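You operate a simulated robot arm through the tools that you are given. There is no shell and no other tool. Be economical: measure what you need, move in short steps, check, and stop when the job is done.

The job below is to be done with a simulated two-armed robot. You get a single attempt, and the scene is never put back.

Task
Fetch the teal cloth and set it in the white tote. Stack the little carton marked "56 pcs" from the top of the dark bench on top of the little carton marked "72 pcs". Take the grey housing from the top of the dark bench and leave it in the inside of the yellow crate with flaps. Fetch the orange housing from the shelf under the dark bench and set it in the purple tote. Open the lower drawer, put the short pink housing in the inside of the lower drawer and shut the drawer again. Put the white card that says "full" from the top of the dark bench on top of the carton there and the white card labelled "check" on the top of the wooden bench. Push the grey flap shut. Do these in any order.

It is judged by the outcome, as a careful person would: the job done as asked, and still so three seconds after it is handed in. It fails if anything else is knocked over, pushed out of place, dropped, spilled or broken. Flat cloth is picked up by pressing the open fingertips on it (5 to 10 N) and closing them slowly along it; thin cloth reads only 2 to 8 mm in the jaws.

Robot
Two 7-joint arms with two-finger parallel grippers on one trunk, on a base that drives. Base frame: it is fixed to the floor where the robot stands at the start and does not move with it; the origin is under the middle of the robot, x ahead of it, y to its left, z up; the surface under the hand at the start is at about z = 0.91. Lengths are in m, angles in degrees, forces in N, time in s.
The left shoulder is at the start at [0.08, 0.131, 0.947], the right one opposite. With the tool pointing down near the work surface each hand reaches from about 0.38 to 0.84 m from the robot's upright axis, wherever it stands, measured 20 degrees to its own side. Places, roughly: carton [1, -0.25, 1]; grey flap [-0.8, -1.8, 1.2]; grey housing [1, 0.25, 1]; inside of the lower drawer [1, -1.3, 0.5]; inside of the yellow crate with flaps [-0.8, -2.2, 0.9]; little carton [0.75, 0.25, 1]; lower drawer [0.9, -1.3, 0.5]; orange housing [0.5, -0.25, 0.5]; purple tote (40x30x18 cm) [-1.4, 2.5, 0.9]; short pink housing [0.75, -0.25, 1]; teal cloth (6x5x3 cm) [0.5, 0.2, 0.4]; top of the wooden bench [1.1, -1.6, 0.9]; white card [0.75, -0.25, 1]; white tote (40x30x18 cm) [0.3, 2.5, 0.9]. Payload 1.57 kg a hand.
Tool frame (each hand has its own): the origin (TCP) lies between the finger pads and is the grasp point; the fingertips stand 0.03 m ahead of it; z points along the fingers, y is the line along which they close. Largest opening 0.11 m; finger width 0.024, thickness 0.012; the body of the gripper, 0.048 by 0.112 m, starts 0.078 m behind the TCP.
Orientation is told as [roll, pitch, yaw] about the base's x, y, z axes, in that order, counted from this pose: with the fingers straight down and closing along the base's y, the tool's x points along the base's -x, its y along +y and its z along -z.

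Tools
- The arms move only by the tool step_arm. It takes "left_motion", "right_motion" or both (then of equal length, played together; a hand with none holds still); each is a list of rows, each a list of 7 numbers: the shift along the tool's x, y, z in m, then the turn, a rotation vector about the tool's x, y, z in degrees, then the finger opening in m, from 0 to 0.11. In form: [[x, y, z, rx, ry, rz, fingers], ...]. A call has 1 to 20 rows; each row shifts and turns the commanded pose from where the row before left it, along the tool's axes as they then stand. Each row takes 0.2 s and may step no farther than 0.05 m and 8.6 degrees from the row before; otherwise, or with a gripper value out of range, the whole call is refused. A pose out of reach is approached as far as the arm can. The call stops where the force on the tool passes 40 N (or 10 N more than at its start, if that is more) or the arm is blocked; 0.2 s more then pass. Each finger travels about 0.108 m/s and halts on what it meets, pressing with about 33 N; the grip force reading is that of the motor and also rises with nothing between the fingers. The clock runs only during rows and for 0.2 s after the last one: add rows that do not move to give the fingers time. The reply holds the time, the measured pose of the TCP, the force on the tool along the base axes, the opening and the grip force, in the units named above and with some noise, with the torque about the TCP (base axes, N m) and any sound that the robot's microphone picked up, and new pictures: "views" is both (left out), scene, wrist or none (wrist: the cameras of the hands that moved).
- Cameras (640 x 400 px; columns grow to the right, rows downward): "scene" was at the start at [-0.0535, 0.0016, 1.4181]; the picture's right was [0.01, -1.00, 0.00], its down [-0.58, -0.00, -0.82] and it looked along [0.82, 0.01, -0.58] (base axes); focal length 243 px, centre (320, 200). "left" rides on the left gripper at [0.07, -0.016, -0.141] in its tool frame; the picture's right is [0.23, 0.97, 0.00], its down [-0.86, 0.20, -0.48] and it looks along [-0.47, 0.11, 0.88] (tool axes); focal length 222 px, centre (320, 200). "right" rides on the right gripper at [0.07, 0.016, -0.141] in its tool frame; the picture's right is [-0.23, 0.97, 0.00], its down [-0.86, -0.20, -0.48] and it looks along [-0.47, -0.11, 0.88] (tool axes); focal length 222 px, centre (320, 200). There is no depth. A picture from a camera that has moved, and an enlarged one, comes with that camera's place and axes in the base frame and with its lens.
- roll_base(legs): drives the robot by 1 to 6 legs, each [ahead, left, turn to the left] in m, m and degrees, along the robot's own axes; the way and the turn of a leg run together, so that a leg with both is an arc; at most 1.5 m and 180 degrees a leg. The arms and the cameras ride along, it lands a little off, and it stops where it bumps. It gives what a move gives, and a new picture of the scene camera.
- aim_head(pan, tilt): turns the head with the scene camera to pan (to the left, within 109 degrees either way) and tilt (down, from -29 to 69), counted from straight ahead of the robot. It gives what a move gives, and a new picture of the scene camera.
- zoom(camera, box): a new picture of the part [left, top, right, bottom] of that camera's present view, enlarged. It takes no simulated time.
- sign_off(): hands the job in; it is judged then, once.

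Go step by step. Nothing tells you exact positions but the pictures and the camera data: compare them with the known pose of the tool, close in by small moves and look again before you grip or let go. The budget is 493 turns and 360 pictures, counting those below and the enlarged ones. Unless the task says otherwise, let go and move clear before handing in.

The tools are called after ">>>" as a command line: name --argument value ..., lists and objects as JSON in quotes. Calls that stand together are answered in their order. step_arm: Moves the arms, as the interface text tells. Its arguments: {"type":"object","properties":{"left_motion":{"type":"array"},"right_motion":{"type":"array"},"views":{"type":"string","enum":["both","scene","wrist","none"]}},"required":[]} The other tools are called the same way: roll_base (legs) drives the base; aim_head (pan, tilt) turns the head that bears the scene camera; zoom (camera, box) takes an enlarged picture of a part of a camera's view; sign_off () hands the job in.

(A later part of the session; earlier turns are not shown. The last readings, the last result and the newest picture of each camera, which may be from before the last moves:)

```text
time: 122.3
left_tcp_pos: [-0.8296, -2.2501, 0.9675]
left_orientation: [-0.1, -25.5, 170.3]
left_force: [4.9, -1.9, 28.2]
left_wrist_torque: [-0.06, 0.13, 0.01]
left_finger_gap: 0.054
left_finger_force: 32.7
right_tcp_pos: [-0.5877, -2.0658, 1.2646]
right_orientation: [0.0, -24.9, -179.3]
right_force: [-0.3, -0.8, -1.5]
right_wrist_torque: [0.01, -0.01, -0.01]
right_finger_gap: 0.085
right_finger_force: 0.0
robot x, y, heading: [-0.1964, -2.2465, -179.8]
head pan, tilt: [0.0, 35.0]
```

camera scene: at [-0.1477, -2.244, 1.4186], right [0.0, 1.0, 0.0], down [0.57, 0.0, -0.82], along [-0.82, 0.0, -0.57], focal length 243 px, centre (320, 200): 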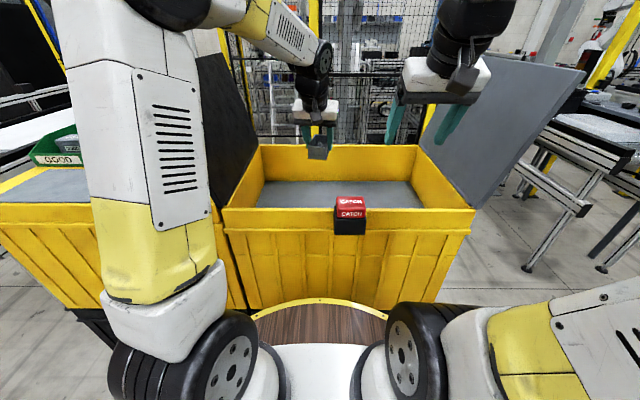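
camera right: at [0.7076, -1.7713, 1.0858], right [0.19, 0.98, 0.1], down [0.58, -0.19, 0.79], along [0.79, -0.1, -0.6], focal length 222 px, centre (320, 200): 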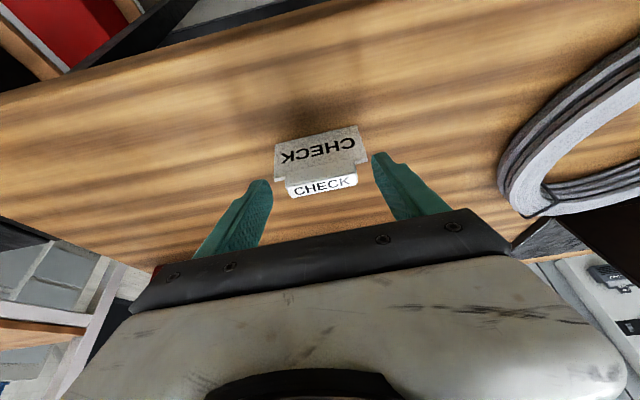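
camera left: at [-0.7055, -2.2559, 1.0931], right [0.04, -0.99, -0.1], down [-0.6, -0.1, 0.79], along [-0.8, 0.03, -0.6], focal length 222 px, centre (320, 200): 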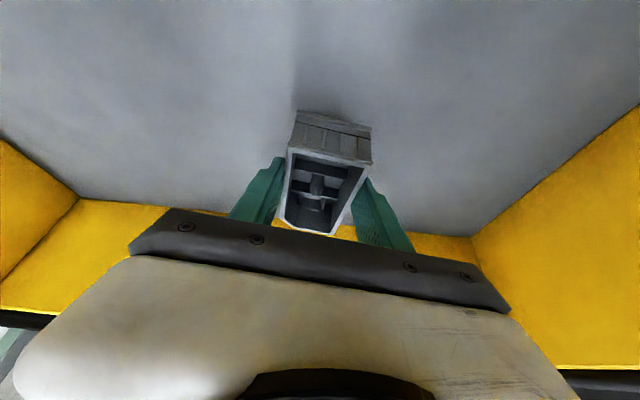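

>>> step_arm --left_motion '[[-0.001, 0, -0.0022, 0, 0, 0, 0.025], [0, 0, 0, 0, 0, 0, 0.06], [0, 0, 0, 0, 0, 0, 0.08], [0, 0, 0, 0, 0, 0, 0.08]]' --views "none"

>>> step_arm --left_motion '[[-0.0127, 0, -0.0272, 0, 0, 0, 0.08], [-0.0169, 0, -0.0362, 0, 0, 0, 0.08], [-0.0169, 0, -0.0362, 0, 0, 0, 0.08], [-0.0169, 0, -0.0362, 0, 0, 0, 0.08], [-0.0169, 0, -0.0362, 0, 0, 0, 0.08], [-0.0169, 0, -0.0362, 0, 0, 0, 0.08], [0.02, 0, -0.045, 0, 0, 0, 0.08], [0.02, 0, -0.045, 0, 0, 0, 0.05], [0.02, 0, -0.045, 0, 0, 0, 0.05], [0, 0, 0, 0, 0, 0, 0.05]]' --views "both"

```text
time: 123.3
left_tcp_pos: [-0.829, -2.2496, 0.9663]
left_orientation: [0.0, -24.9, 170.3]
left_force: [0.0, -1.2, 0.8]
left_wrist_torque: [0.02, 0.02, -0.01]
left_finger_gap: 0.08
left_finger_force: 0.1
right_tcp_pos: [-0.589, -2.0674, 1.2635]
right_orientation: [0.1, -25.0, -179.3]
right_force: [0.1, 0.7, 0.4]
right_wrist_torque: [-0.01, 0.03, 0.02]
right_finger_gap: 0.0851
right_finger_force: 0.1
robot x, y, heading: [-0.1968, -2.2439, -179.9]
head pan, tilt: [0.0, 35.0]
```

```text
time: 125.5
left_tcp_pos: [-0.7187, -2.2654, 1.2939]
left_orientation: [0.1, -24.8, 170.3]
left_force: [-0.3, -0.1, 0.4]
left_wrist_torque: [0.0, 0.02, 0.0]
left_finger_gap: 0.0502
left_finger_force: 0.0
right_tcp_pos: [-0.5887, -2.0657, 1.2636]
right_orientation: [0.0, -24.9, -179.3]
right_force: [0.0, -0.4, 0.8]
right_wrist_torque: [-0.02, -0.02, -0.01]
right_finger_gap: 0.085
right_finger_force: 0.0
robot x, y, heading: [-0.1976, -2.2488, -179.7]
head pan, tilt: [0.0, 35.0]
camera scene: at [-0.1476, -2.244, 1.4186], right [0.0, 1.0, 0.0], down [0.57, 0.0, -0.82], along [-0.82, 0.0, -0.57], focal length 243 px, centre (320, 200)
camera left: at [-0.595, -2.2694, 1.3931], right [0.04, -0.99, -0.1], down [-0.6, -0.1, 0.79], along [-0.8, 0.03, -0.6], focal length 222 px, centre (320, 200)
```

scene: 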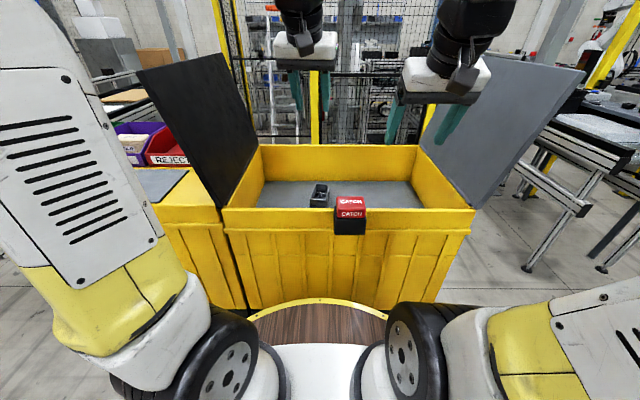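
left: 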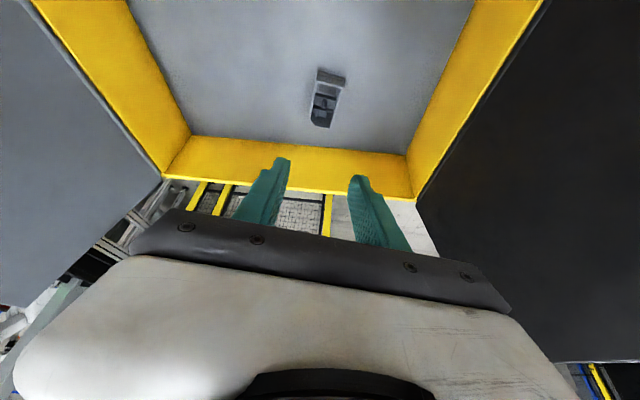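

The housing is in the crate. Next, the grey flap: I retract both hands and shift to the flap's side so the right hand can push from outside.

>>> step_arm --left_motion '[[0.038, 0, -0.0177, 0, 0, 0, 0.05], [0.038, 0, -0.0177, 0, 0, 0, 0.05], [0.038, 0, -0.0177, 0, 0, 0, 0.05], [0.038, 0, -0.0177, 0, 0, 0, 0.05], [0.038, 0, -0.0177, 0, 0, 0, 0.05], [0.038, 0, -0.0177, 0, 0, 0, 0.05]]' --right_motion '[[0.032, 0, -0.015, 0, 0, 0, 0.04], [0.032, 0, -0.015, 0, 0, 0, 0.0], [0.032, 0, -0.015, 0, 0, 0, 0.0], [0.032, 0, -0.015, 0, 0, 0, 0.0], [0, 0, 0, 0, 8, 0, 0.0], [0, 0, 0, 0, 8, 0, 0.0]]' --views "none"

>>> roll_base --legs '[[0, -0.38, 0]]'

```text
time: 126.9
left_tcp_pos: [-0.4702, -2.3093, 1.2927]
left_orientation: [0.1, -24.8, 170.3]
left_force: [1.4, 0.1, 0.2]
left_wrist_torque: [0.01, -0.02, 0.01]
left_finger_gap: 0.0501
left_finger_force: 0.1
right_tcp_pos: [-0.4479, -2.0647, 1.2651]
right_orientation: [0.1, -8.8, -179.4]
right_force: [-0.4, 0.0, -0.5]
right_wrist_torque: [-0.01, 0.02, 0.01]
right_finger_gap: 0.0002
right_finger_force: 21.4
robot x, y, heading: [-0.2023, -2.2447, -179.9]
head pan, tilt: [0.0, 35.0]
```

```text
time: 129.3
left_tcp_pos: [-0.4719, -1.9402, 1.2937]
left_orientation: [-0.1, -25.0, 170.3]
left_force: [0.2, 0.7, -0.4]
left_wrist_torque: [0.02, 0.01, 0.01]
left_finger_gap: 0.0501
left_finger_force: 0.1
right_tcp_pos: [-0.4489, -1.6955, 1.2654]
right_orientation: [0.0, -8.9, -179.4]
right_force: [0.0, -0.3, 0.4]
right_wrist_torque: [0.0, 0.0, -0.02]
right_finger_gap: 0.0002
right_finger_force: 21.0
robot x, y, heading: [-0.2012, -1.8743, -179.6]
head pan, tilt: [0.0, 35.0]
camera scene: at [-0.1488, -1.8754, 1.4186], right [0.0, 1.0, 0.0], down [0.57, 0.0, -0.82], along [-0.82, 0.0, -0.57], focal length 243 px, centre (320, 200)
```

scene: 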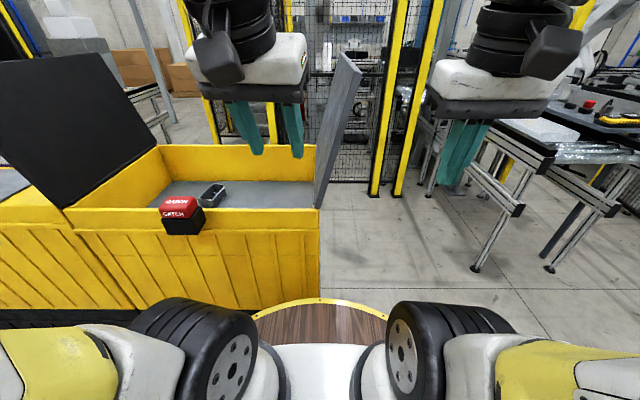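

>>> step_arm --right_motion '[[-0.039, 0, -0.0024, 0, 0, 0, 0], [-0.039, 0, -0.0024, 0, 0, 0, 0], [-0.039, 0, -0.0024, 0, 0, 0, 0], [-0.039, 0, -0.0024, 0, 0, 0, 0], [-0.039, 0, -0.0024, 0, 0, 0, 0], [-0.039, 0, -0.0024, 0, 0, 0, 0], [0, 0, 0, 0, 0, 0, 0]]' --views "both"

```text
time: 130.9
left_tcp_pos: [-0.4724, -1.9409, 1.294]
left_orientation: [0.1, -25.0, 170.2]
left_force: [-0.2, -0.3, -0.4]
left_wrist_torque: [-0.02, -0.01, -0.02]
left_finger_gap: 0.0503
left_finger_force: 0.1
right_tcp_pos: [-0.6789, -1.6986, 1.3158]
right_orientation: [-0.1, -8.9, -179.4]
right_force: [0.7, 0.4, 0.3]
right_wrist_torque: [0.0, 0.01, 0.02]
right_finger_gap: 0.0001
right_finger_force: 21.6
robot x, y, heading: [-0.2006, -1.8774, -179.9]
head pan, tilt: [0.0, 35.0]
camera scene: at [-0.1489, -1.8753, 1.4186], right [0.0, 1.0, 0.0], down [0.57, 0.0, -0.82], along [-0.82, 0.0, -0.57], focal length 243 px, centre (320, 200)
camera right: at [-0.5888, -1.7128, 1.445], right [-0.21, -0.98, 0.04], down [-0.77, 0.19, 0.61], along [-0.6, 0.1, -0.8], focal length 222 px, centre (320, 200)
```

scene: 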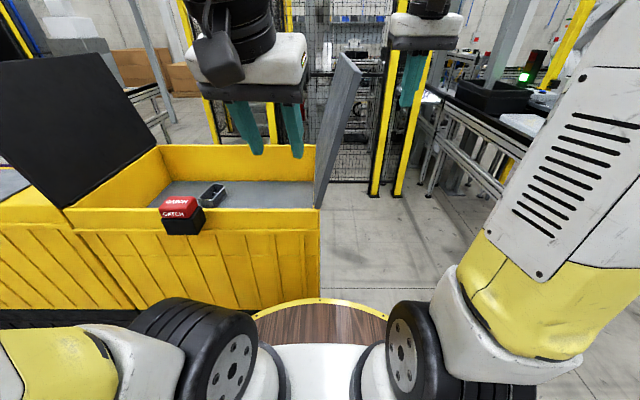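
right: 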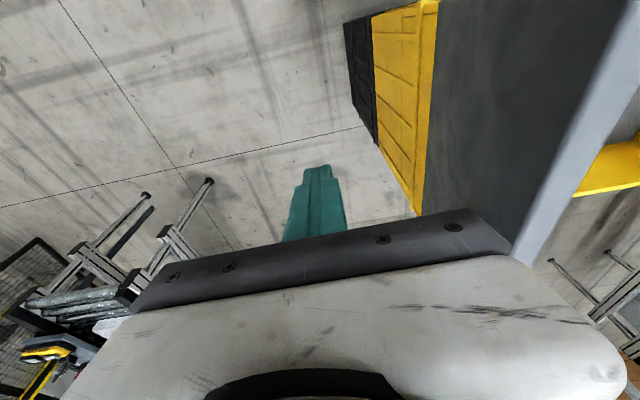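

>>> step_arm --left_motion '[[0.022, 0.042, 0, 0, 0, 0, 0.05], [0.022, 0.042, 0, 0, 0, 0, 0.05], [0.022, 0.042, 0, 0, 0, 0, 0.05], [0.022, 0.042, 0, 0, 0, 0, 0.05], [0.01, 0.042, 0, 0, 0, 0, 0.05], [0.01, 0.042, 0, 0, 0, 0, 0.05], [0.0, 0.042, 0, 0, 0, 0, 0.05]]' --right_motion '[[0, 0.02, 0, 0, 0, 0, 0], [0, 0.02, 0, 0, 0, 0, 0], [0, 0.02, 0, 0, 0, 0, 0], [0, 0.01, 0, 0, 0, 0, 0], [0, 0.01, 0, 0, 0, 0, 0], [0, 0.005, 0, 0, 0, 0, 0], [0, 0.005, 0, 0, 0, 0, 0]]' --views "scene"

```text
time: 132.5
left_tcp_pos: [-0.4244, -2.2467, 1.2488]
left_orientation: [0.1, -25.0, 170.2]
left_force: [0.4, 0.2, 0.2]
left_wrist_torque: [-0.02, 0.01, 0.03]
left_finger_gap: 0.0501
left_finger_force: 0.0
right_tcp_pos: [-0.677, -1.7888, 1.3146]
right_orientation: [0.0, -8.8, -179.4]
right_force: [0.1, 0.5, 0.2]
right_wrist_torque: [0.0, -0.01, 0.0]
right_finger_gap: 0.0001
right_finger_force: 21.5
robot x, y, heading: [-0.2009, -1.874, -179.7]
head pan, tilt: [0.0, 35.0]
camera scene: at [-0.1486, -1.8751, 1.4186], right [0.0, 1.0, 0.0], down [0.57, 0.0, -0.82], along [-0.82, 0.0, -0.57], focal length 243 px, centre (320, 200)
```

scene: 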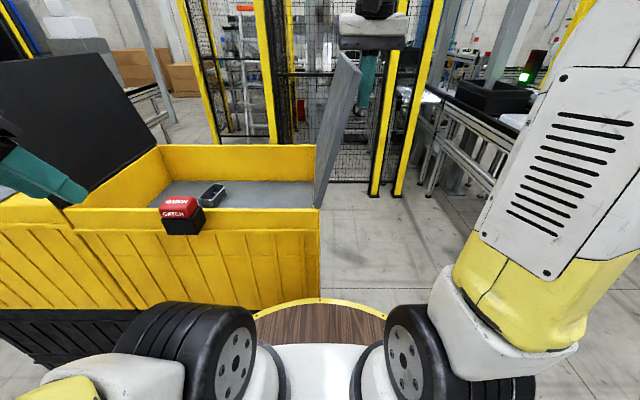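

>>> step_arm --right_motion '[[0, 0.01, 0, 0, 0, 0, 0], [0, 0.015, 0, 0, 0, 0, 0], [0, 0.015, 0, 0, 0, 0, 0], [0, 0.015, 0, 0, 0, 0, 0], [0, 0.015, 0, 0, 0, 0, 0]]' --views "scene"

```text
time: 133.7
left_tcp_pos: [-0.4237, -2.2463, 1.2484]
left_orientation: [-0.1, -25.0, 170.2]
left_force: [-0.2, -0.5, 0.4]
left_wrist_torque: [0.02, 0.0, 0.0]
left_finger_gap: 0.0501
left_finger_force: 0.1
right_tcp_pos: [-0.6756, -1.8573, 1.3163]
right_orientation: [0.0, -8.9, -179.4]
right_force: [0.9, -0.6, -0.3]
right_wrist_torque: [0.01, -0.04, -0.03]
right_finger_gap: 0.0
right_finger_force: 21.4
robot x, y, heading: [-0.1998, -1.8774, -179.8]
head pan, tilt: [0.0, 35.0]
camera scene: at [-0.1488, -1.8753, 1.4186], right [0.0, 1.0, 0.0], down [0.57, 0.0, -0.82], along [-0.82, 0.0, -0.57], focal length 243 px, centre (320, 200)
```

scene: 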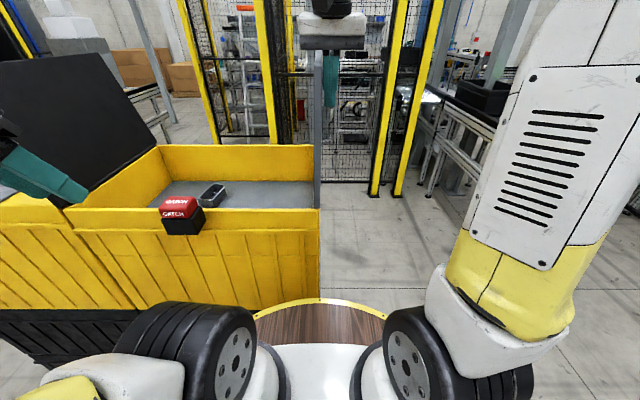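

>>> step_arm --right_motion '[[0, 0.015, 0, 0, 0, 0, 0], [0, 0.02, 0, 0, 0, 0, 0], [0, 0.02, 0, 0, 0, 0, 0], [0, 0.02, 0, 0, 0, 0, 0]]' --views "scene"

```text
time: 134.7
left_tcp_pos: [-0.4252, -2.2462, 1.2482]
left_orientation: [0.0, -24.9, 170.2]
left_force: [1.3, -0.4, 0.1]
left_wrist_torque: [-0.04, 0.01, 0.04]
left_finger_gap: 0.0502
left_finger_force: 0.1
right_tcp_pos: [-0.6753, -1.9328, 1.3149]
right_orientation: [0.0, -8.9, -179.5]
right_force: [0.1, -0.8, 0.1]
right_wrist_torque: [-0.05, 0.03, 0.01]
right_finger_gap: 0.0003
right_finger_force: 21.3
robot x, y, heading: [-0.1999, -1.8777, -179.9]
head pan, tilt: [0.0, 35.0]
camera scene: at [-0.1488, -1.8752, 1.4186], right [0.0, 1.0, 0.0], down [0.57, 0.0, -0.82], along [-0.82, 0.0, -0.57], focal length 243 px, centre (320, 200)
```

scene: 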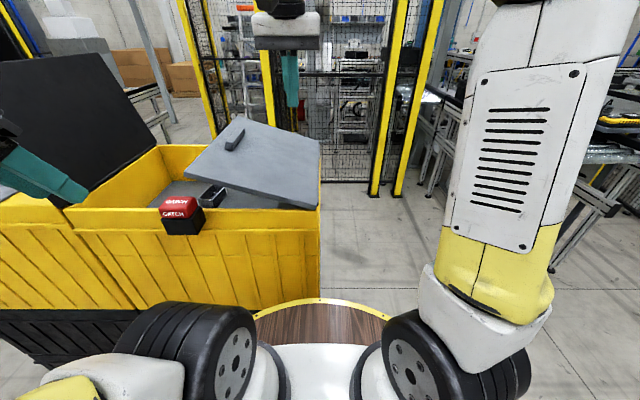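

>>> step_arm --right_motion '[[0, 0, 0, 0, 0, 0, 0], [0, 0, 0, 0, 0, 0, 0], [0, 0, 0, 0, 0, 0, 0]]' --views "scene"

>>> zoom --camera "scene" --box '[140, 90, 340, 260]'

```text
time: 135.5
left_tcp_pos: [-0.424, -2.2461, 1.2482]
left_orientation: [0.0, -25.0, 170.2]
left_force: [-0.6, -0.6, -0.4]
left_wrist_torque: [0.02, 0.0, 0.01]
left_finger_gap: 0.0503
left_finger_force: 0.1
right_tcp_pos: [-0.6748, -1.9339, 1.3154]
right_orientation: [-0.1, -8.8, -179.4]
right_force: [-0.3, -0.1, 0.1]
right_wrist_torque: [0.03, 0.03, 0.02]
right_finger_gap: 0.0
right_finger_force: 21.3
robot x, y, heading: [-0.1994, -1.8783, -179.8]
head pan, tilt: [0.0, 35.0]
camera scene: at [-0.1488, -1.8754, 1.4186], right [0.0, 1.0, 0.0], down [0.57, 0.0, -0.82], along [-0.82, 0.0, -0.57], focal length 243 px, centre (320, 200)
```

scene: 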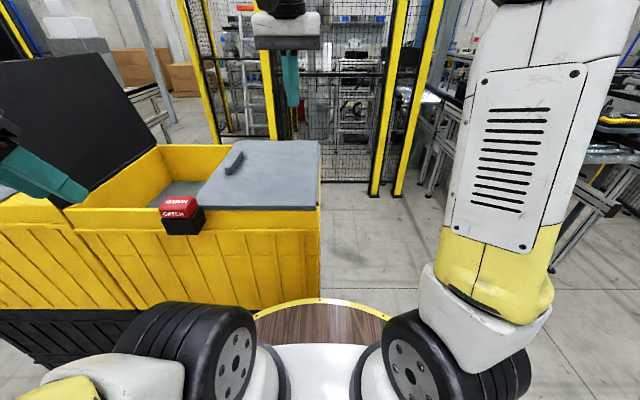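

```text
2.35 times, centred on (240, 175) of scene
camera zoom: at [-0.1488, -1.8754, 1.4186], right [0.0, 1.0, 0.0], down [0.57, 0.0, -0.82], along [-0.82, 0.0, -0.57], focal length 572 px, centre (508, 259)
```

zoom: 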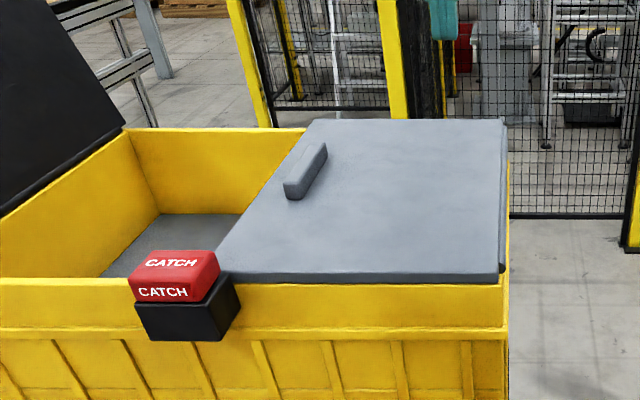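

The flap has fallen shut beside the catch. I'll press it down near the catch to be sure it is fully latched.

>>> step_arm --right_motion '[[0, 0.037, 0, 0, 0, 0, 0], [0, 0.037, 0, 0, 0, 0, 0], [0, 0.037, 0, 0, 0, 0, 0], [0, 0.037, 0, 0, 0, 0, 0], [0, 0.037, 0, 0, 0, 0, 0], [0.005, 0, 0.04, 0, 0, 0, 0], [0.005, 0, 0.04, 0, 0, 0, 0], [0.005, 0, 0.04, 0, 0, 0, 0], [0.005, 0, 0.03, 0, 0, 0, 0], [0, 0, 0, 0, 0, 0, 0]]' --views "both"

```text
time: 137.7
left_tcp_pos: [-0.4247, -2.2462, 1.2491]
left_orientation: [0.0, -25.0, 170.1]
left_force: [-0.3, -0.7, 0.3]
left_wrist_torque: [0.02, 0.0, -0.01]
left_finger_gap: 0.0504
left_finger_force: 0.1
right_tcp_pos: [-0.677, -2.119, 1.165]
right_orientation: [-0.1, -8.9, -179.5]
right_force: [0.0, -0.3, 0.4]
right_wrist_torque: [-0.02, -0.01, -0.04]
right_finger_gap: 0.0001
right_finger_force: 21.4
robot x, y, heading: [-0.1993, -1.8786, -179.8]
head pan, tilt: [0.0, 35.0]
camera scene: at [-0.1488, -1.8755, 1.4186], right [0.0, 1.0, 0.0], down [0.57, 0.0, -0.82], along [-0.82, 0.0, -0.57], focal length 243 px, centre (320, 200)
camera right: at [-0.5879, -2.1337, 1.2943], right [-0.21, -0.98, 0.04], down [-0.77, 0.19, 0.61], along [-0.6, 0.1, -0.8], focal length 222 px, centre (320, 200)
```

scene: 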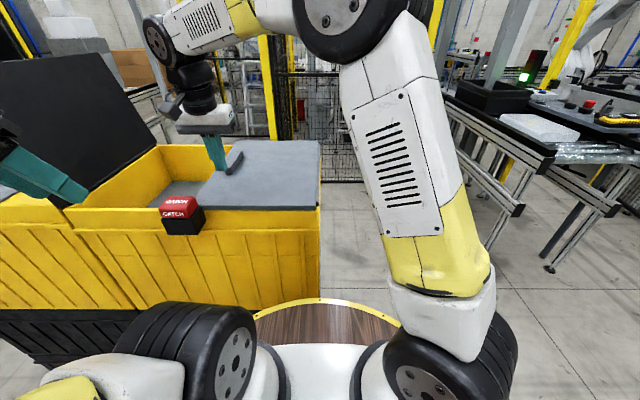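
right: 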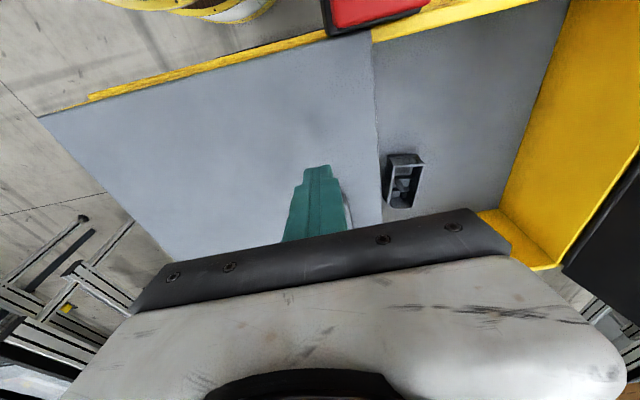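

>>> step_arm --right_motion '[[0.002, 0, 0.015, 0, 0, 0, 0], [0.0015, 0, 0.01, 0, 0, 0, 0], [0.0015, 0, 0.01, 0, 0, 0, 0], [0.001, 0, 0.006, 0, 0, 0, 0], [0.001, 0, 0.006, 0, 0, 0, 0]]' --views "scene"

```text
time: 138.9
left_tcp_pos: [-0.4247, -2.2445, 1.2493]
left_orientation: [0.1, -24.9, 170.1]
left_force: [0.1, 0.6, -0.5]
left_wrist_torque: [0.0, 0.02, 0.01]
left_finger_gap: 0.05
left_finger_force: 0.1
right_tcp_pos: [-0.678, -2.1176, 1.1204]
right_orientation: [0.4, -9.3, -179.5]
right_force: [2.8, 4.2, 39.4]
right_wrist_torque: [0.15, -0.37, 0.05]
right_finger_gap: 0.0002
right_finger_force: 21.0
robot x, y, heading: [-0.1985, -1.8748, -179.8]
head pan, tilt: [0.0, 35.0]
camera scene: at [-0.1477, -1.8747, 1.4186], right [0.0, 1.0, 0.0], down [0.57, 0.0, -0.82], along [-0.82, 0.0, -0.57], focal length 243 px, centre (320, 200)
```

scene: 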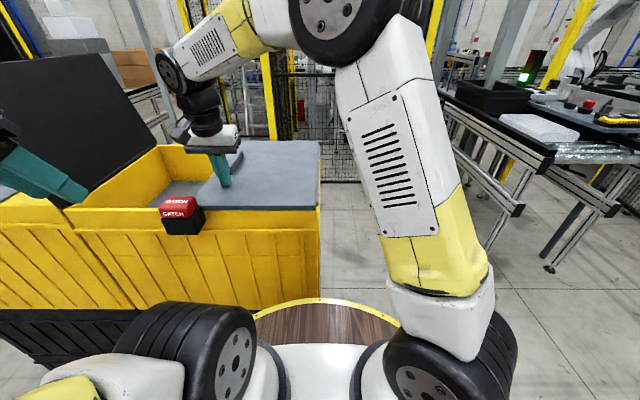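

>>> step_arm --right_motion '[[0, 0, -0.02, 0, 0, 0, 0], [0, 0, -0.04, 0, 0, 0, 0], [0, 0, -0.04, 0, 0, 0, 0], [0, -0.03, -0.03, 0, 0, 0, 0], [0, -0.04, 0, 0, 0, 0, 0], [0, -0.04, 0, 0, 0, 0, 0]]' --views "none"

>>> zoom --camera "scene" --box '[140, 170, 340, 260]'

>>> zoom --camera "left" --box '[0, 0, 640, 400]'

```text
time: 140.3
left_tcp_pos: [-0.4251, -2.2459, 1.2484]
left_orientation: [0.0, -25.0, 170.3]
left_force: [-0.3, -0.8, -0.3]
left_wrist_torque: [0.02, 0.01, 0.01]
left_finger_gap: 0.0498
left_finger_force: 0.0
right_tcp_pos: [-0.66, -2.0086, 1.2468]
right_orientation: [0.0, -9.0, -179.5]
right_force: [-0.1, -0.9, -0.6]
right_wrist_torque: [0.04, -0.03, -0.02]
right_finger_gap: 0.0002
right_finger_force: 21.5
robot x, y, heading: [-0.1991, -1.8782, -179.8]
head pan, tilt: [0.0, 35.0]
```

```text
3.20 times, centred on (240, 215) of scene
camera zoom: at [-0.1489, -1.8759, 1.4186], right [0.0, 1.0, 0.0], down [0.57, 0.0, -0.82], along [-0.82, 0.0, -0.57], focal length 779 px, centre (576, 152)
```

zoom: 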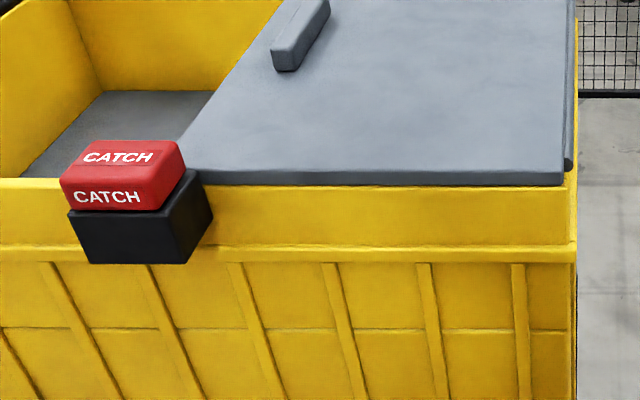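

```text
1.00 times, centred on (320, 200) of left (not enlarged: the box is as wide or as high as the picture)
camera zoom: at [-0.301, -2.2514, 1.3484], right [0.04, -0.99, -0.1], down [-0.6, -0.1, 0.79], along [-0.8, 0.03, -0.6], focal length 222 px, centre (320, 200)
```

zoom: 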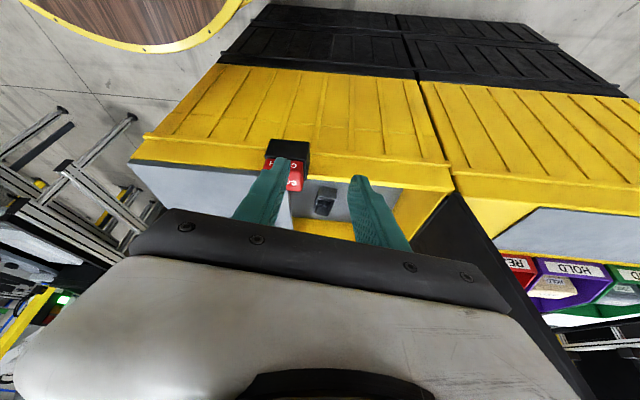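

The flap lies flush on the rim. Now the pink housing: I drive back to the right part of the dark bench.

>>> step_arm --right_motion '[[0.04, 0, -0.01, 0, 0, 0, 0], [0.04, 0, -0.01, 0, 0, 0, 0], [0.04, -0.03, -0.01, 0, 0, 0, 0], [0.04, -0.03, -0.01, 0, 0, 0, 0], [0, -0.03, 0, 0, 4, 0, 0], [0, -0.03, 0, 0, 4.8, 0, 0.05]]' --views "none"

>>> roll_base --legs '[[-0.3, 0, 0], [0, 0, -180], [-0.15, 0, 0], [0, 1.5, 0]]'

```text
refused: row 3 steps farther than a row can; nothing moved
```

```text
time: 157.5
left_tcp_pos: [0.0685, -0.024, 1.2483]
left_orientation: [0.0, -25.0, -6.4]
left_force: [0.5, 0.1, 0.8]
left_wrist_torque: [-0.03, 0.04, 0.0]
left_finger_gap: 0.0499
left_finger_force: 0.0
right_tcp_pos: [0.3162, -0.2479, 1.2461]
right_orientation: [0.0, -8.9, 3.9]
right_force: [0.2, 0.0, -0.4]
right_wrist_torque: [0.02, 0.01, 0.03]
right_finger_gap: 0.0
right_finger_force: 20.9
robot x, y, heading: [-0.1335, -0.4057, 3.8]
head pan, tilt: [0.0, 35.0]
camera scene: at [-0.1889, -0.4092, 1.4186], right [0.06, -1.0, 0.0], down [-0.57, -0.04, -0.82], along [0.82, 0.05, -0.57], focal length 243 px, centre (320, 200)
```

scene: 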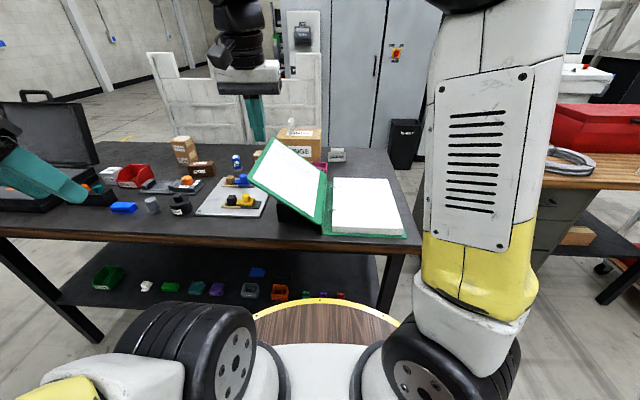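

>>> zoom --camera "scene" --box '[80, 240, 360, 310]'

>>> zoom --camera "scene" --box '[240, 110, 400, 210]'

```text
2.29 times, centred on (220, 275) of scene
camera zoom: at [-0.1889, -0.4092, 1.4186], right [0.06, -1.0, 0.0], down [-0.57, -0.04, -0.82], along [0.82, 0.05, -0.57], focal length 556 px, centre (549, 29)
```

zoom: 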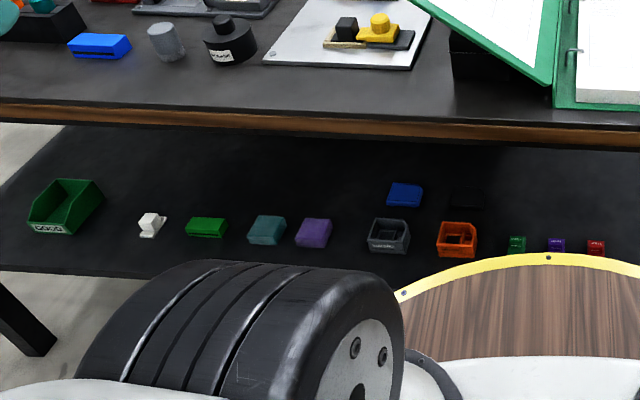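

```text
4.00 times, centred on (320, 160) of scene
camera zoom: at [-0.1889, -0.4092, 1.4186], right [0.06, -1.0, 0.0], down [-0.57, -0.04, -0.82], along [0.82, 0.05, -0.57], focal length 973 px, centre (320, 360)
```

zoom: 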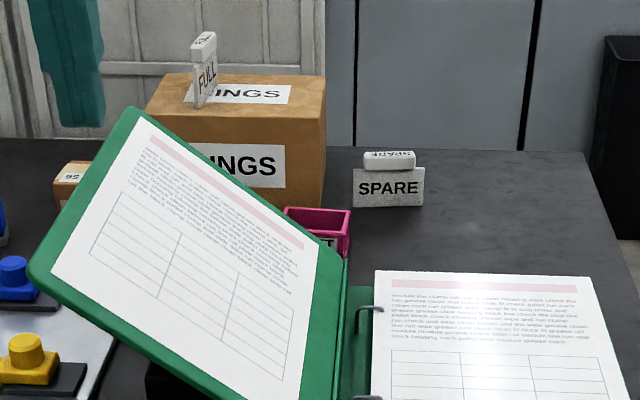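

>>> roll_base --legs '[[0, 0.1, -3.8], [0.16, 0, 0]]'

```text
time: 159.6
left_tcp_pos: [0.2503, 0.0613, 1.2495]
left_orientation: [0.0, -25.0, -10.0]
left_force: [-0.2, -0.5, 0.3]
left_wrist_torque: [0.0, -0.02, 0.0]
left_finger_gap: 0.0503
left_finger_force: 0.1
right_tcp_pos: [0.4847, -0.1791, 1.2462]
right_orientation: [0.0, -8.9, 0.3]
right_force: [-0.2, 0.0, 0.8]
right_wrist_torque: [0.02, -0.02, -0.04]
right_finger_gap: 0.0
right_finger_force: 21.5
robot x, y, heading: [0.0236, -0.3099, 0.1]
head pan, tilt: [0.0, 35.0]
camera scene: at [-0.0305, -0.3069, 1.4186], right [0.0, -1.0, 0.0], down [-0.57, 0.0, -0.82], along [0.82, 0.0, -0.57], focal length 243 px, centre (320, 200)
```

scene: 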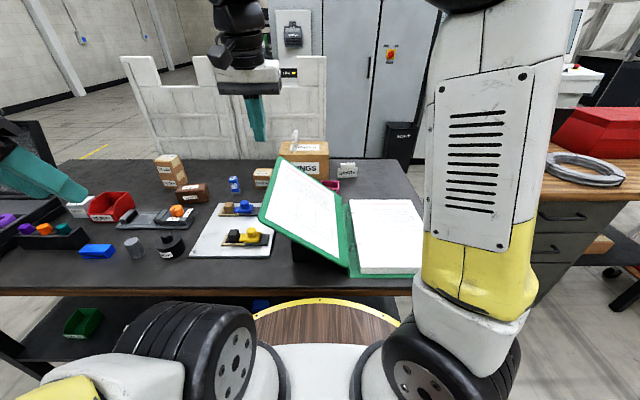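

>>> step_arm --right_motion '[[0, 0, 0, 0, 8.5, 0, 0.05], [-0.0386, -0.0244, 0, 0, 0, 0, 0.11], [-0.0386, -0.0244, 0, 0, 0, 0, 0.11], [-0.0386, -0.0244, 0, 0, 0, 0, 0.11], [-0.0386, -0.0244, 0, 0, 0, 0, 0.11], [-0.0386, -0.0244, 0, 0, 0, 0, 0.11], [-0.0386, -0.0244, 0, 0, 0, 0, 0.11], [-0.0386, -0.0244, 0, 0, 0, 0, 0.11], [0, 0, 0.04, 0, 0, 0, 0.11], [0, 0, 0.04, 0, 0, 0, 0.11], [0, 0, 0, 0, 0, 0, 0.11]]' --views "both"

>>> zoom --camera "right" --box '[220, 80, 420, 205]'

```text
time: 162.0
left_tcp_pos: [0.2504, 0.0606, 1.2476]
left_orientation: [0.0, -24.9, -10.1]
left_force: [0.7, -0.4, 0.2]
left_wrist_torque: [0.0, 0.01, 0.01]
left_finger_gap: 0.0502
left_finger_force: 0.0
right_tcp_pos: [0.7133, -0.3452, 1.157]
right_orientation: [0.1, -0.4, 0.3]
right_force: [-0.8, 0.7, -0.6]
right_wrist_torque: [0.03, 0.01, 0.02]
right_finger_gap: 0.1099
right_finger_force: 0.1
right hand out of reach, approached as far as the arm can: row 8
robot x, y, heading: [0.0216, -0.3078, 0.0]
head pan, tilt: [0.0, 35.0]
camera scene: at [-0.0303, -0.307, 1.4186], right [0.0, -1.0, 0.0], down [-0.57, 0.0, -0.82], along [0.82, 0.0, -0.57], focal length 243 px, centre (320, 200)
camera right: at [0.6417, -0.3287, 1.2991], right [0.22, 0.97, 0.0], down [0.85, -0.2, 0.48], along [0.47, -0.11, -0.87], focal length 222 px, centre (320, 200)
```

scene: 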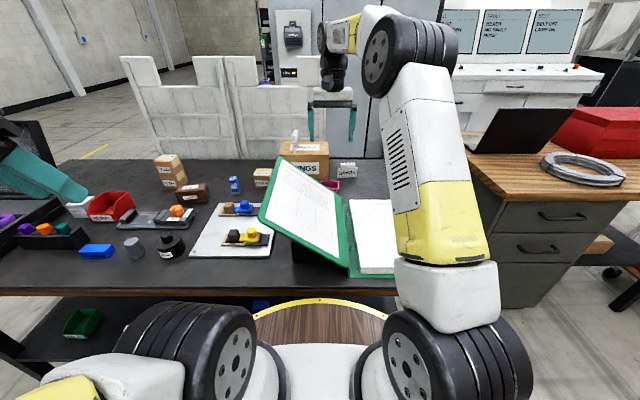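
right: 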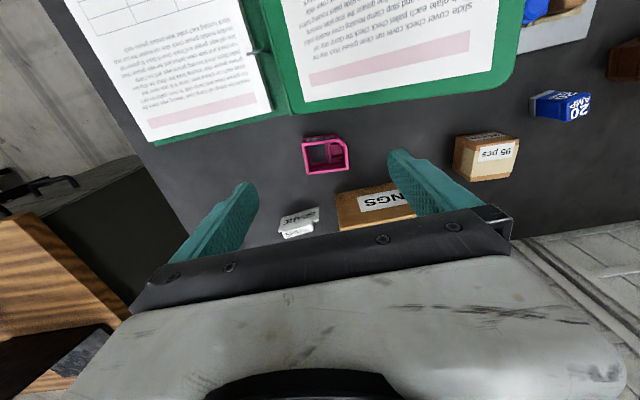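

```text
3.20 times, centred on (320, 142) of right
camera zoom: at [0.6417, -0.3287, 1.2991], right [0.22, 0.97, 0.0], down [0.85, -0.2, 0.48], along [0.47, -0.11, -0.87], focal length 711 px, centre (320, 384)
```

zoom: 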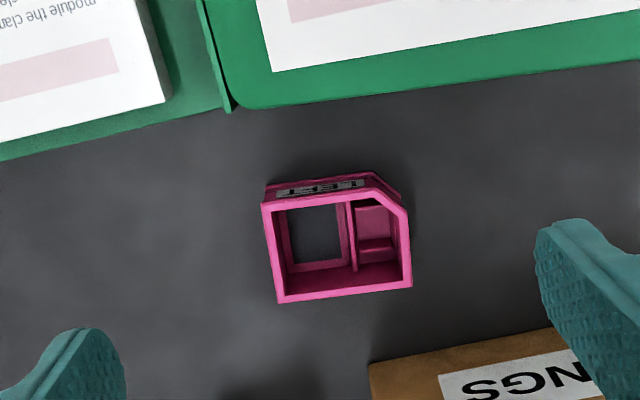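

>>> step_arm --right_motion '[[-0.01, -0.001, 0.035, 0, 0, 5, 0.11], [-0.015, 0, 0.035, 0, 0, 0, 0.11], [-0.018, -0.003, 0.035, 0, 0, 0, 0.11], [0, 0, 0.03, 0, 0, 0, 0.11], [0, 0, 0, 0, 0, 0, 0.11]]' --views "wrist"

```text
time: 163.2
left_tcp_pos: [0.2513, 0.061, 1.2488]
left_orientation: [0.0, -24.9, -10.1]
left_force: [0.9, 0.3, -0.2]
left_wrist_torque: [-0.01, 0.02, -0.01]
left_finger_gap: 0.0503
left_finger_force: 0.1
right_tcp_pos: [0.757, -0.3506, 1.0238]
right_orientation: [0.1, -0.5, -4.8]
right_force: [-0.7, -0.4, -1.3]
right_wrist_torque: [0.04, -0.01, -0.04]
right_finger_gap: 0.1104
right_finger_force: 0.0
robot x, y, heading: [0.0223, -0.3053, -0.3]
head pan, tilt: [0.0, 35.0]
camera right: at [0.6866, -0.3291, 1.1655], right [0.31, 0.95, 0.0], down [0.83, -0.27, 0.48], along [0.46, -0.15, -0.87], focal length 222 px, centre (320, 200)
```

right: 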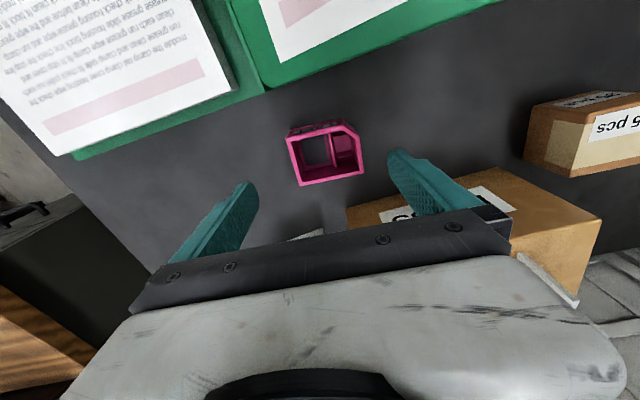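

>>> step_arm --right_motion '[[0.003, 0.004, 0.03, 0, 0, 0, 0.11], [0, 0, 0.03, 0, 0, 0, 0.11], [0, 0, 0.016, 0, 0, 0, 0.11], [0, 0, 0, 0, 0, 0, 0.11]]' --views "wrist"

```text
time: 164.2
left_tcp_pos: [0.2505, 0.061, 1.2496]
left_orientation: [-0.1, -24.9, -10.1]
left_force: [-0.2, 0.4, 0.8]
left_wrist_torque: [-0.02, -0.03, 0.02]
left_finger_gap: 0.0502
left_finger_force: 0.0
right_tcp_pos: [0.756, -0.3476, 0.9471]
right_orientation: [0.0, -0.4, -4.7]
right_force: [-0.7, 0.2, -1.2]
right_wrist_torque: [-0.03, -0.04, 0.02]
right_finger_gap: 0.1098
right_finger_force: 0.1
robot x, y, heading: [0.0187, -0.3133, -0.3]
head pan, tilt: [0.0, 35.0]
camera right: at [0.6856, -0.3246, 1.0889], right [0.31, 0.95, 0.0], down [0.83, -0.27, 0.48], along [0.46, -0.15, -0.88], focal length 222 px, centre (320, 200)
```

right: 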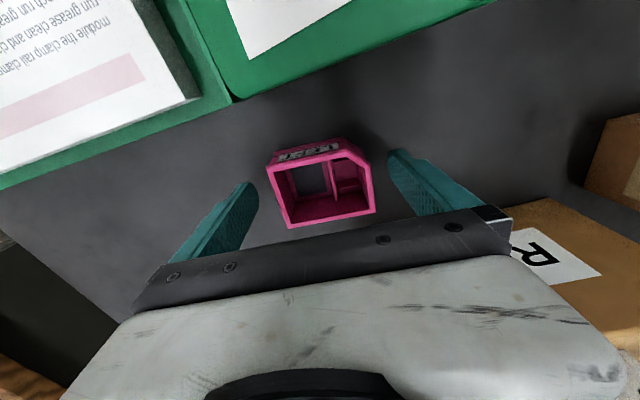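

Pink is centred; I grip and lift.

>>> step_arm --right_motion '[[0, 0, 0, 0, 0, 0, 0.07], [0, 0, 0, 0, 0, 0, 0.055], [0, 0, 0, 0, 0, 0, 0.045], [0, 0, 0, 0, 0, 0, 0.045]]' --views "none"

>>> step_arm --right_motion '[[0, 0, -0.02, 0, 0, 0, 0.045], [0, 0, -0.04, 0, 0, 0, 0.045], [0.01, 0, -0.04, 0, 0, 0, 0.045], [0.015, 0, -0.045, 0, 0, 0, 0.045], [0.02, 0, -0.045, 0, 0, 0, 0.045], [0.02, 0, -0.045, 0, 0, 0, 0.045], [0.02, 0, -0.045, 0, 0, 0, 0.045], [0.045, 0.01, 0, 0, 0, 0, 0.045], [0.045, 0.01, 0, 0, 0, 0, 0.045], [0.045, 0.01, 0, 0, 0, 0, 0.045]]' --views "both"

```text
time: 165.2
left_tcp_pos: [0.2493, 0.0611, 1.2497]
left_orientation: [0.0, -24.9, -10.0]
left_force: [0.1, 0.4, 0.2]
left_wrist_torque: [0.0, -0.02, 0.01]
left_finger_gap: 0.05
left_finger_force: 0.2
right_tcp_pos: [0.7565, -0.3467, 0.9488]
right_orientation: [0.0, -0.4, -4.7]
right_force: [-0.8, 0.0, 0.6]
right_wrist_torque: [0.03, -0.01, 0.0]
right_finger_gap: 0.0714
right_finger_force: 33.1
robot x, y, heading: [0.0249, -0.3107, 0.1]
head pan, tilt: [0.0, 35.0]
```

```text
time: 167.4
left_tcp_pos: [0.2507, 0.0615, 1.2493]
left_orientation: [-0.1, -24.9, -10.0]
left_force: [0.2, -0.3, 0.3]
left_wrist_torque: [-0.01, 0.05, 0.01]
left_finger_gap: 0.0502
left_finger_force: 0.1
right_tcp_pos: [0.5358, -0.2984, 1.2279]
right_orientation: [0.0, -0.4, -4.7]
right_force: [0.2, 0.4, -1.7]
right_wrist_torque: [0.02, 0.07, 0.02]
right_finger_gap: 0.0713
right_finger_force: 32.5
robot x, y, heading: [0.0216, -0.3059, 0.0]
head pan, tilt: [0.0, 35.0]
camera scene: at [-0.0298, -0.3069, 1.4186], right [0.0, -1.0, 0.0], down [-0.57, 0.0, -0.82], along [0.82, 0.0, -0.57], focal length 243 px, centre (320, 200)
camera right: at [0.4655, -0.2759, 1.3696], right [0.31, 0.95, 0.0], down [0.83, -0.27, 0.48], along [0.46, -0.15, -0.88], focal length 222 px, centre (320, 200)
```

scene: 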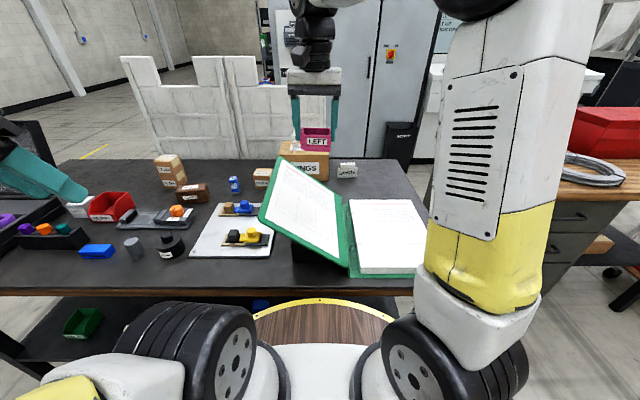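
right: 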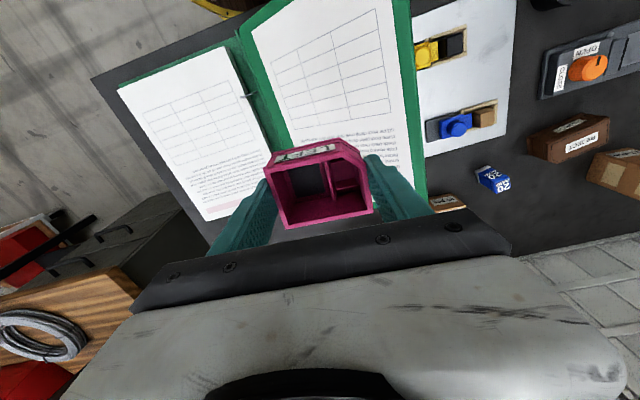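

Pink is in the right hand. I drive to the drawer cabinet.

>>> roll_base --legs '[[-0.35, 0, 0], [0, -1.03, 0], [0.2, 0, 0]]'

>>> aim_head --pan 0 --tilt 40

```text
time: 175.8
left_tcp_pos: [0.1015, -0.9683, 1.2488]
left_orientation: [0.0, -25.0, -10.7]
left_force: [0.5, 0.0, -0.3]
left_wrist_torque: [0.01, 0.02, 0.01]
left_finger_gap: 0.0501
left_finger_force: 0.0
right_tcp_pos: [0.3841, -1.3307, 1.2286]
right_orientation: [0.1, -0.4, -5.3]
right_force: [1.1, 0.9, -1.4]
right_wrist_torque: [0.0, 0.02, -0.02]
right_finger_gap: 0.0715
right_finger_force: 33.1
robot x, y, heading: [-0.1277, -1.3349, -0.6]
head pan, tilt: [0.0, 35.0]
camera scene: at [-0.1828, -1.3329, 1.4186], right [-0.01, -1.0, 0.0], down [-0.57, 0.01, -0.82], along [0.82, -0.01, -0.57], focal length 243 px, centre (320, 200)
```

scene: 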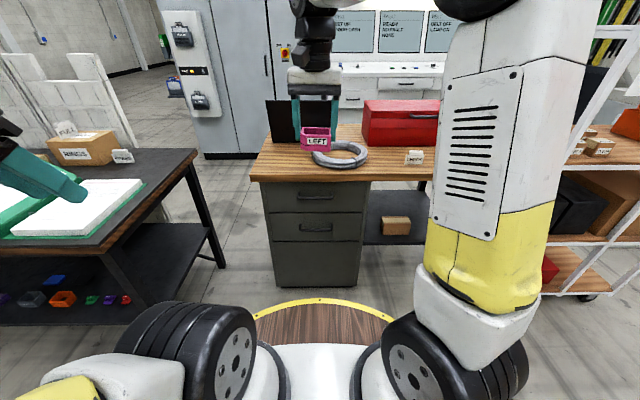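

```text
time: 176.5
left_tcp_pos: [0.1016, -0.9688, 1.2503]
left_orientation: [0.0, -25.0, -10.7]
left_force: [0.5, -0.1, -0.6]
left_wrist_torque: [-0.01, -0.01, 0.08]
left_finger_gap: 0.0504
left_finger_force: 0.1
right_tcp_pos: [0.3826, -1.3302, 1.2274]
right_orientation: [0.0, -0.4, -5.3]
right_force: [0.2, -0.4, -1.7]
right_wrist_torque: [0.03, 0.0, 0.0]
right_finger_gap: 0.0714
right_finger_force: 32.6
robot x, y, heading: [-0.1278, -1.3365, -1.1]
head pan, tilt: [0.0, 40.0]
camera scene: at [-0.1857, -1.3328, 1.4111], right [-0.01, -1.0, 0.0], down [-0.64, 0.01, -0.77], along [0.77, -0.01, -0.64], focal length 243 px, centre (320, 200)
```

scene: 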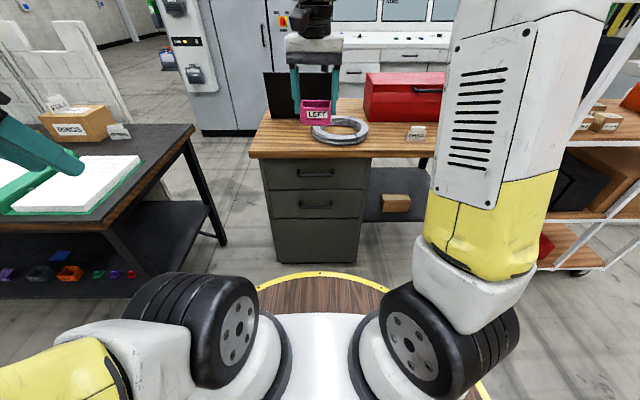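

>>> zoom --camera "scene" --box '[240, 140, 400, 270]'

```text
3.08 times, centred on (320, 205) of scene
camera zoom: at [-0.1857, -1.3328, 1.4111], right [-0.01, -1.0, 0.0], down [-0.64, 0.01, -0.77], along [0.77, -0.01, -0.64], focal length 749 px, centre (320, 185)
```

zoom: 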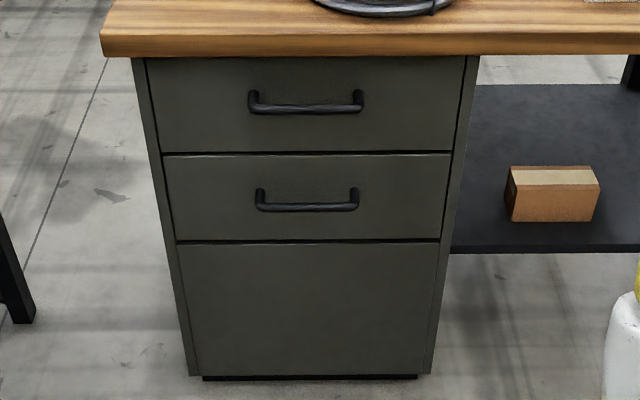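

>>> step_arm --left_motion '[[0, 0, 0, -2.25, 0, -4.85, 0.06], [0, 0, 0, -2.25, 0, -4.85, 0.06], [-0.026, -0.01625, 0.0329, 0, 0, 0, 0.06], [-0.026, -0.01625, 0.0329, 0, 0, 0, 0.06], [-0.026, -0.01625, 0.0329, 0, 0, 0, 0.06], [-0.026, -0.01625, 0.0329, 0, 0, 0, 0.06], [-0.026, -0.01625, 0.0329, 0, 0, 0, 0.06], [-0.026, -0.01625, 0.0329, 0, 0, 0, 0.06], [-0.026, -0.01625, 0.0329, 0, 0, 0, 0.06], [-0.026, -0.01625, 0.0329, 0, 0, 0, 0.06], [0, 0, 0, 0, 0, 0, 0.06]]' --right_motion '[[0, -0.025, 0, 0, 0, 0, 0.045], [0, -0.025, 0, 0, 0, 0, 0.045], [0, -0.025, 0, 0, 0, 0, 0.045], [0, -0.025, 0, 0, 0, 0, 0.045], [0, -0.025, 0, 0, 0, 0, 0.045], [0, -0.025, 0, 0, 0, 0, 0.045], [0, -0.025, 0, 0, 0, 0, 0.045], [0, -0.025, 0, 0, 0, 0, 0.045], [0, 0, 0, 0, 0, 0, 0.045], [0, 0, 0, 0, 0, 0, 0.045], [0, 0, 0, 0, 0, 0, 0.045]]' --views "scene"

```text
time: 178.9
left_tcp_pos: [0.4031, -1.0966, 1.1001]
left_orientation: [0.0, -25.0, 0.0]
left_force: [-0.2, -0.2, -0.1]
left_wrist_torque: [-0.01, 0.01, -0.03]
left_finger_gap: 0.0599
left_finger_force: 0.0
right_tcp_pos: [0.3651, -1.531, 1.228]
right_orientation: [0.0, -0.5, -5.3]
right_force: [0.4, 0.0, -0.8]
right_wrist_torque: [0.01, 0.01, -0.01]
right_finger_gap: 0.0713
right_finger_force: 33.0
robot x, y, heading: [-0.1298, -1.3344, -0.7]
head pan, tilt: [0.0, 40.0]
camera scene: at [-0.1856, -1.3329, 1.4111], right [-0.01, -1.0, 0.0], down [-0.64, 0.01, -0.77], along [0.77, -0.01, -0.64], focal length 243 px, centre (320, 200)
```

scene: 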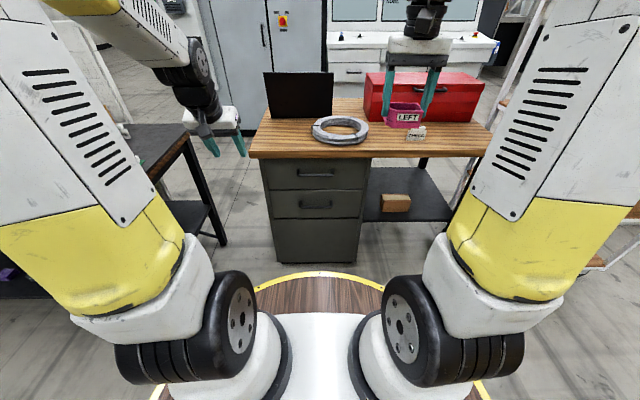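

>>> step_arm --left_motion '[[0, 0, 0, 0, -8.1, 0, 0.06], [0, 0, 0, 0, -8.1, 0, 0.06], [0, 0, 0, 0, -8.1, 0, 0.06], [0, 0, 0, 0, -8.1, 0, 0.06], [0, 0, 0, 0, -8.1, 0, 0.06], [0, 0, 0, 0, -8.1, 0, 0.06], [0, 0, 0, 0, -8.1, 0, 0.06], [0, 0, 0, 0, -8.3, 0, 0.06], [0, 0, 0, 0, 0, 0, 0.06]]' --views "both"

```text
time: 180.9
left_tcp_pos: [0.4623, -1.0721, 1.1193]
left_orientation: [9.1, -90.0, -9.1]
left_force: [0.5, -0.1, 0.3]
left_wrist_torque: [0.01, 0.02, 0.0]
left_finger_gap: 0.0601
left_finger_force: 0.1
left hand out of reach, approached as far as the arm can: row 5, 6, 7, 8
right_tcp_pos: [0.3647, -1.5307, 1.2271]
right_orientation: [0.0, -0.4, -5.2]
right_force: [-0.3, -1.2, -1.1]
right_wrist_torque: [0.0, 0.03, 0.04]
right_finger_gap: 0.0712
right_finger_force: 32.4
robot x, y, heading: [-0.1313, -1.3336, -0.9]
head pan, tilt: [0.0, 40.0]
camera scene: at [-0.1856, -1.3329, 1.4111], right [-0.01, -1.0, 0.0], down [-0.64, 0.01, -0.77], along [0.77, -0.01, -0.64], focal length 243 px, centre (320, 200)
camera left: at [0.3211, -1.0889, 1.0508], right [0.0, 0.97, -0.23], down [-0.48, 0.2, 0.86], along [0.88, 0.11, 0.47], focal length 222 px, centre (320, 200)
```

scene: 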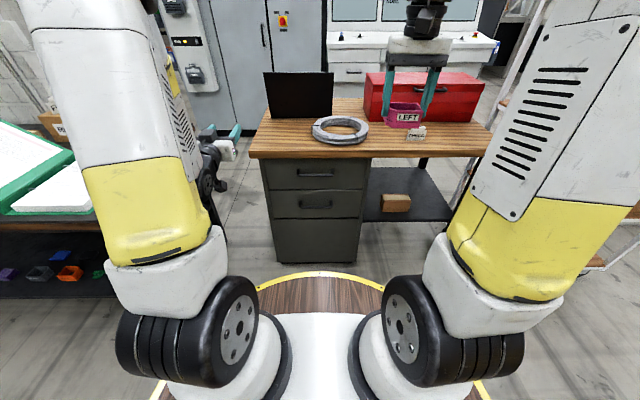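
left: 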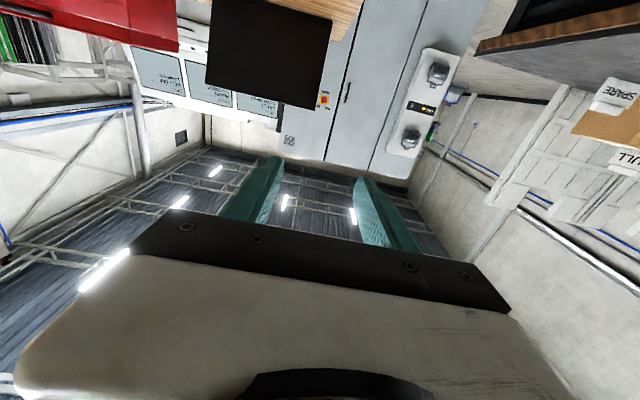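

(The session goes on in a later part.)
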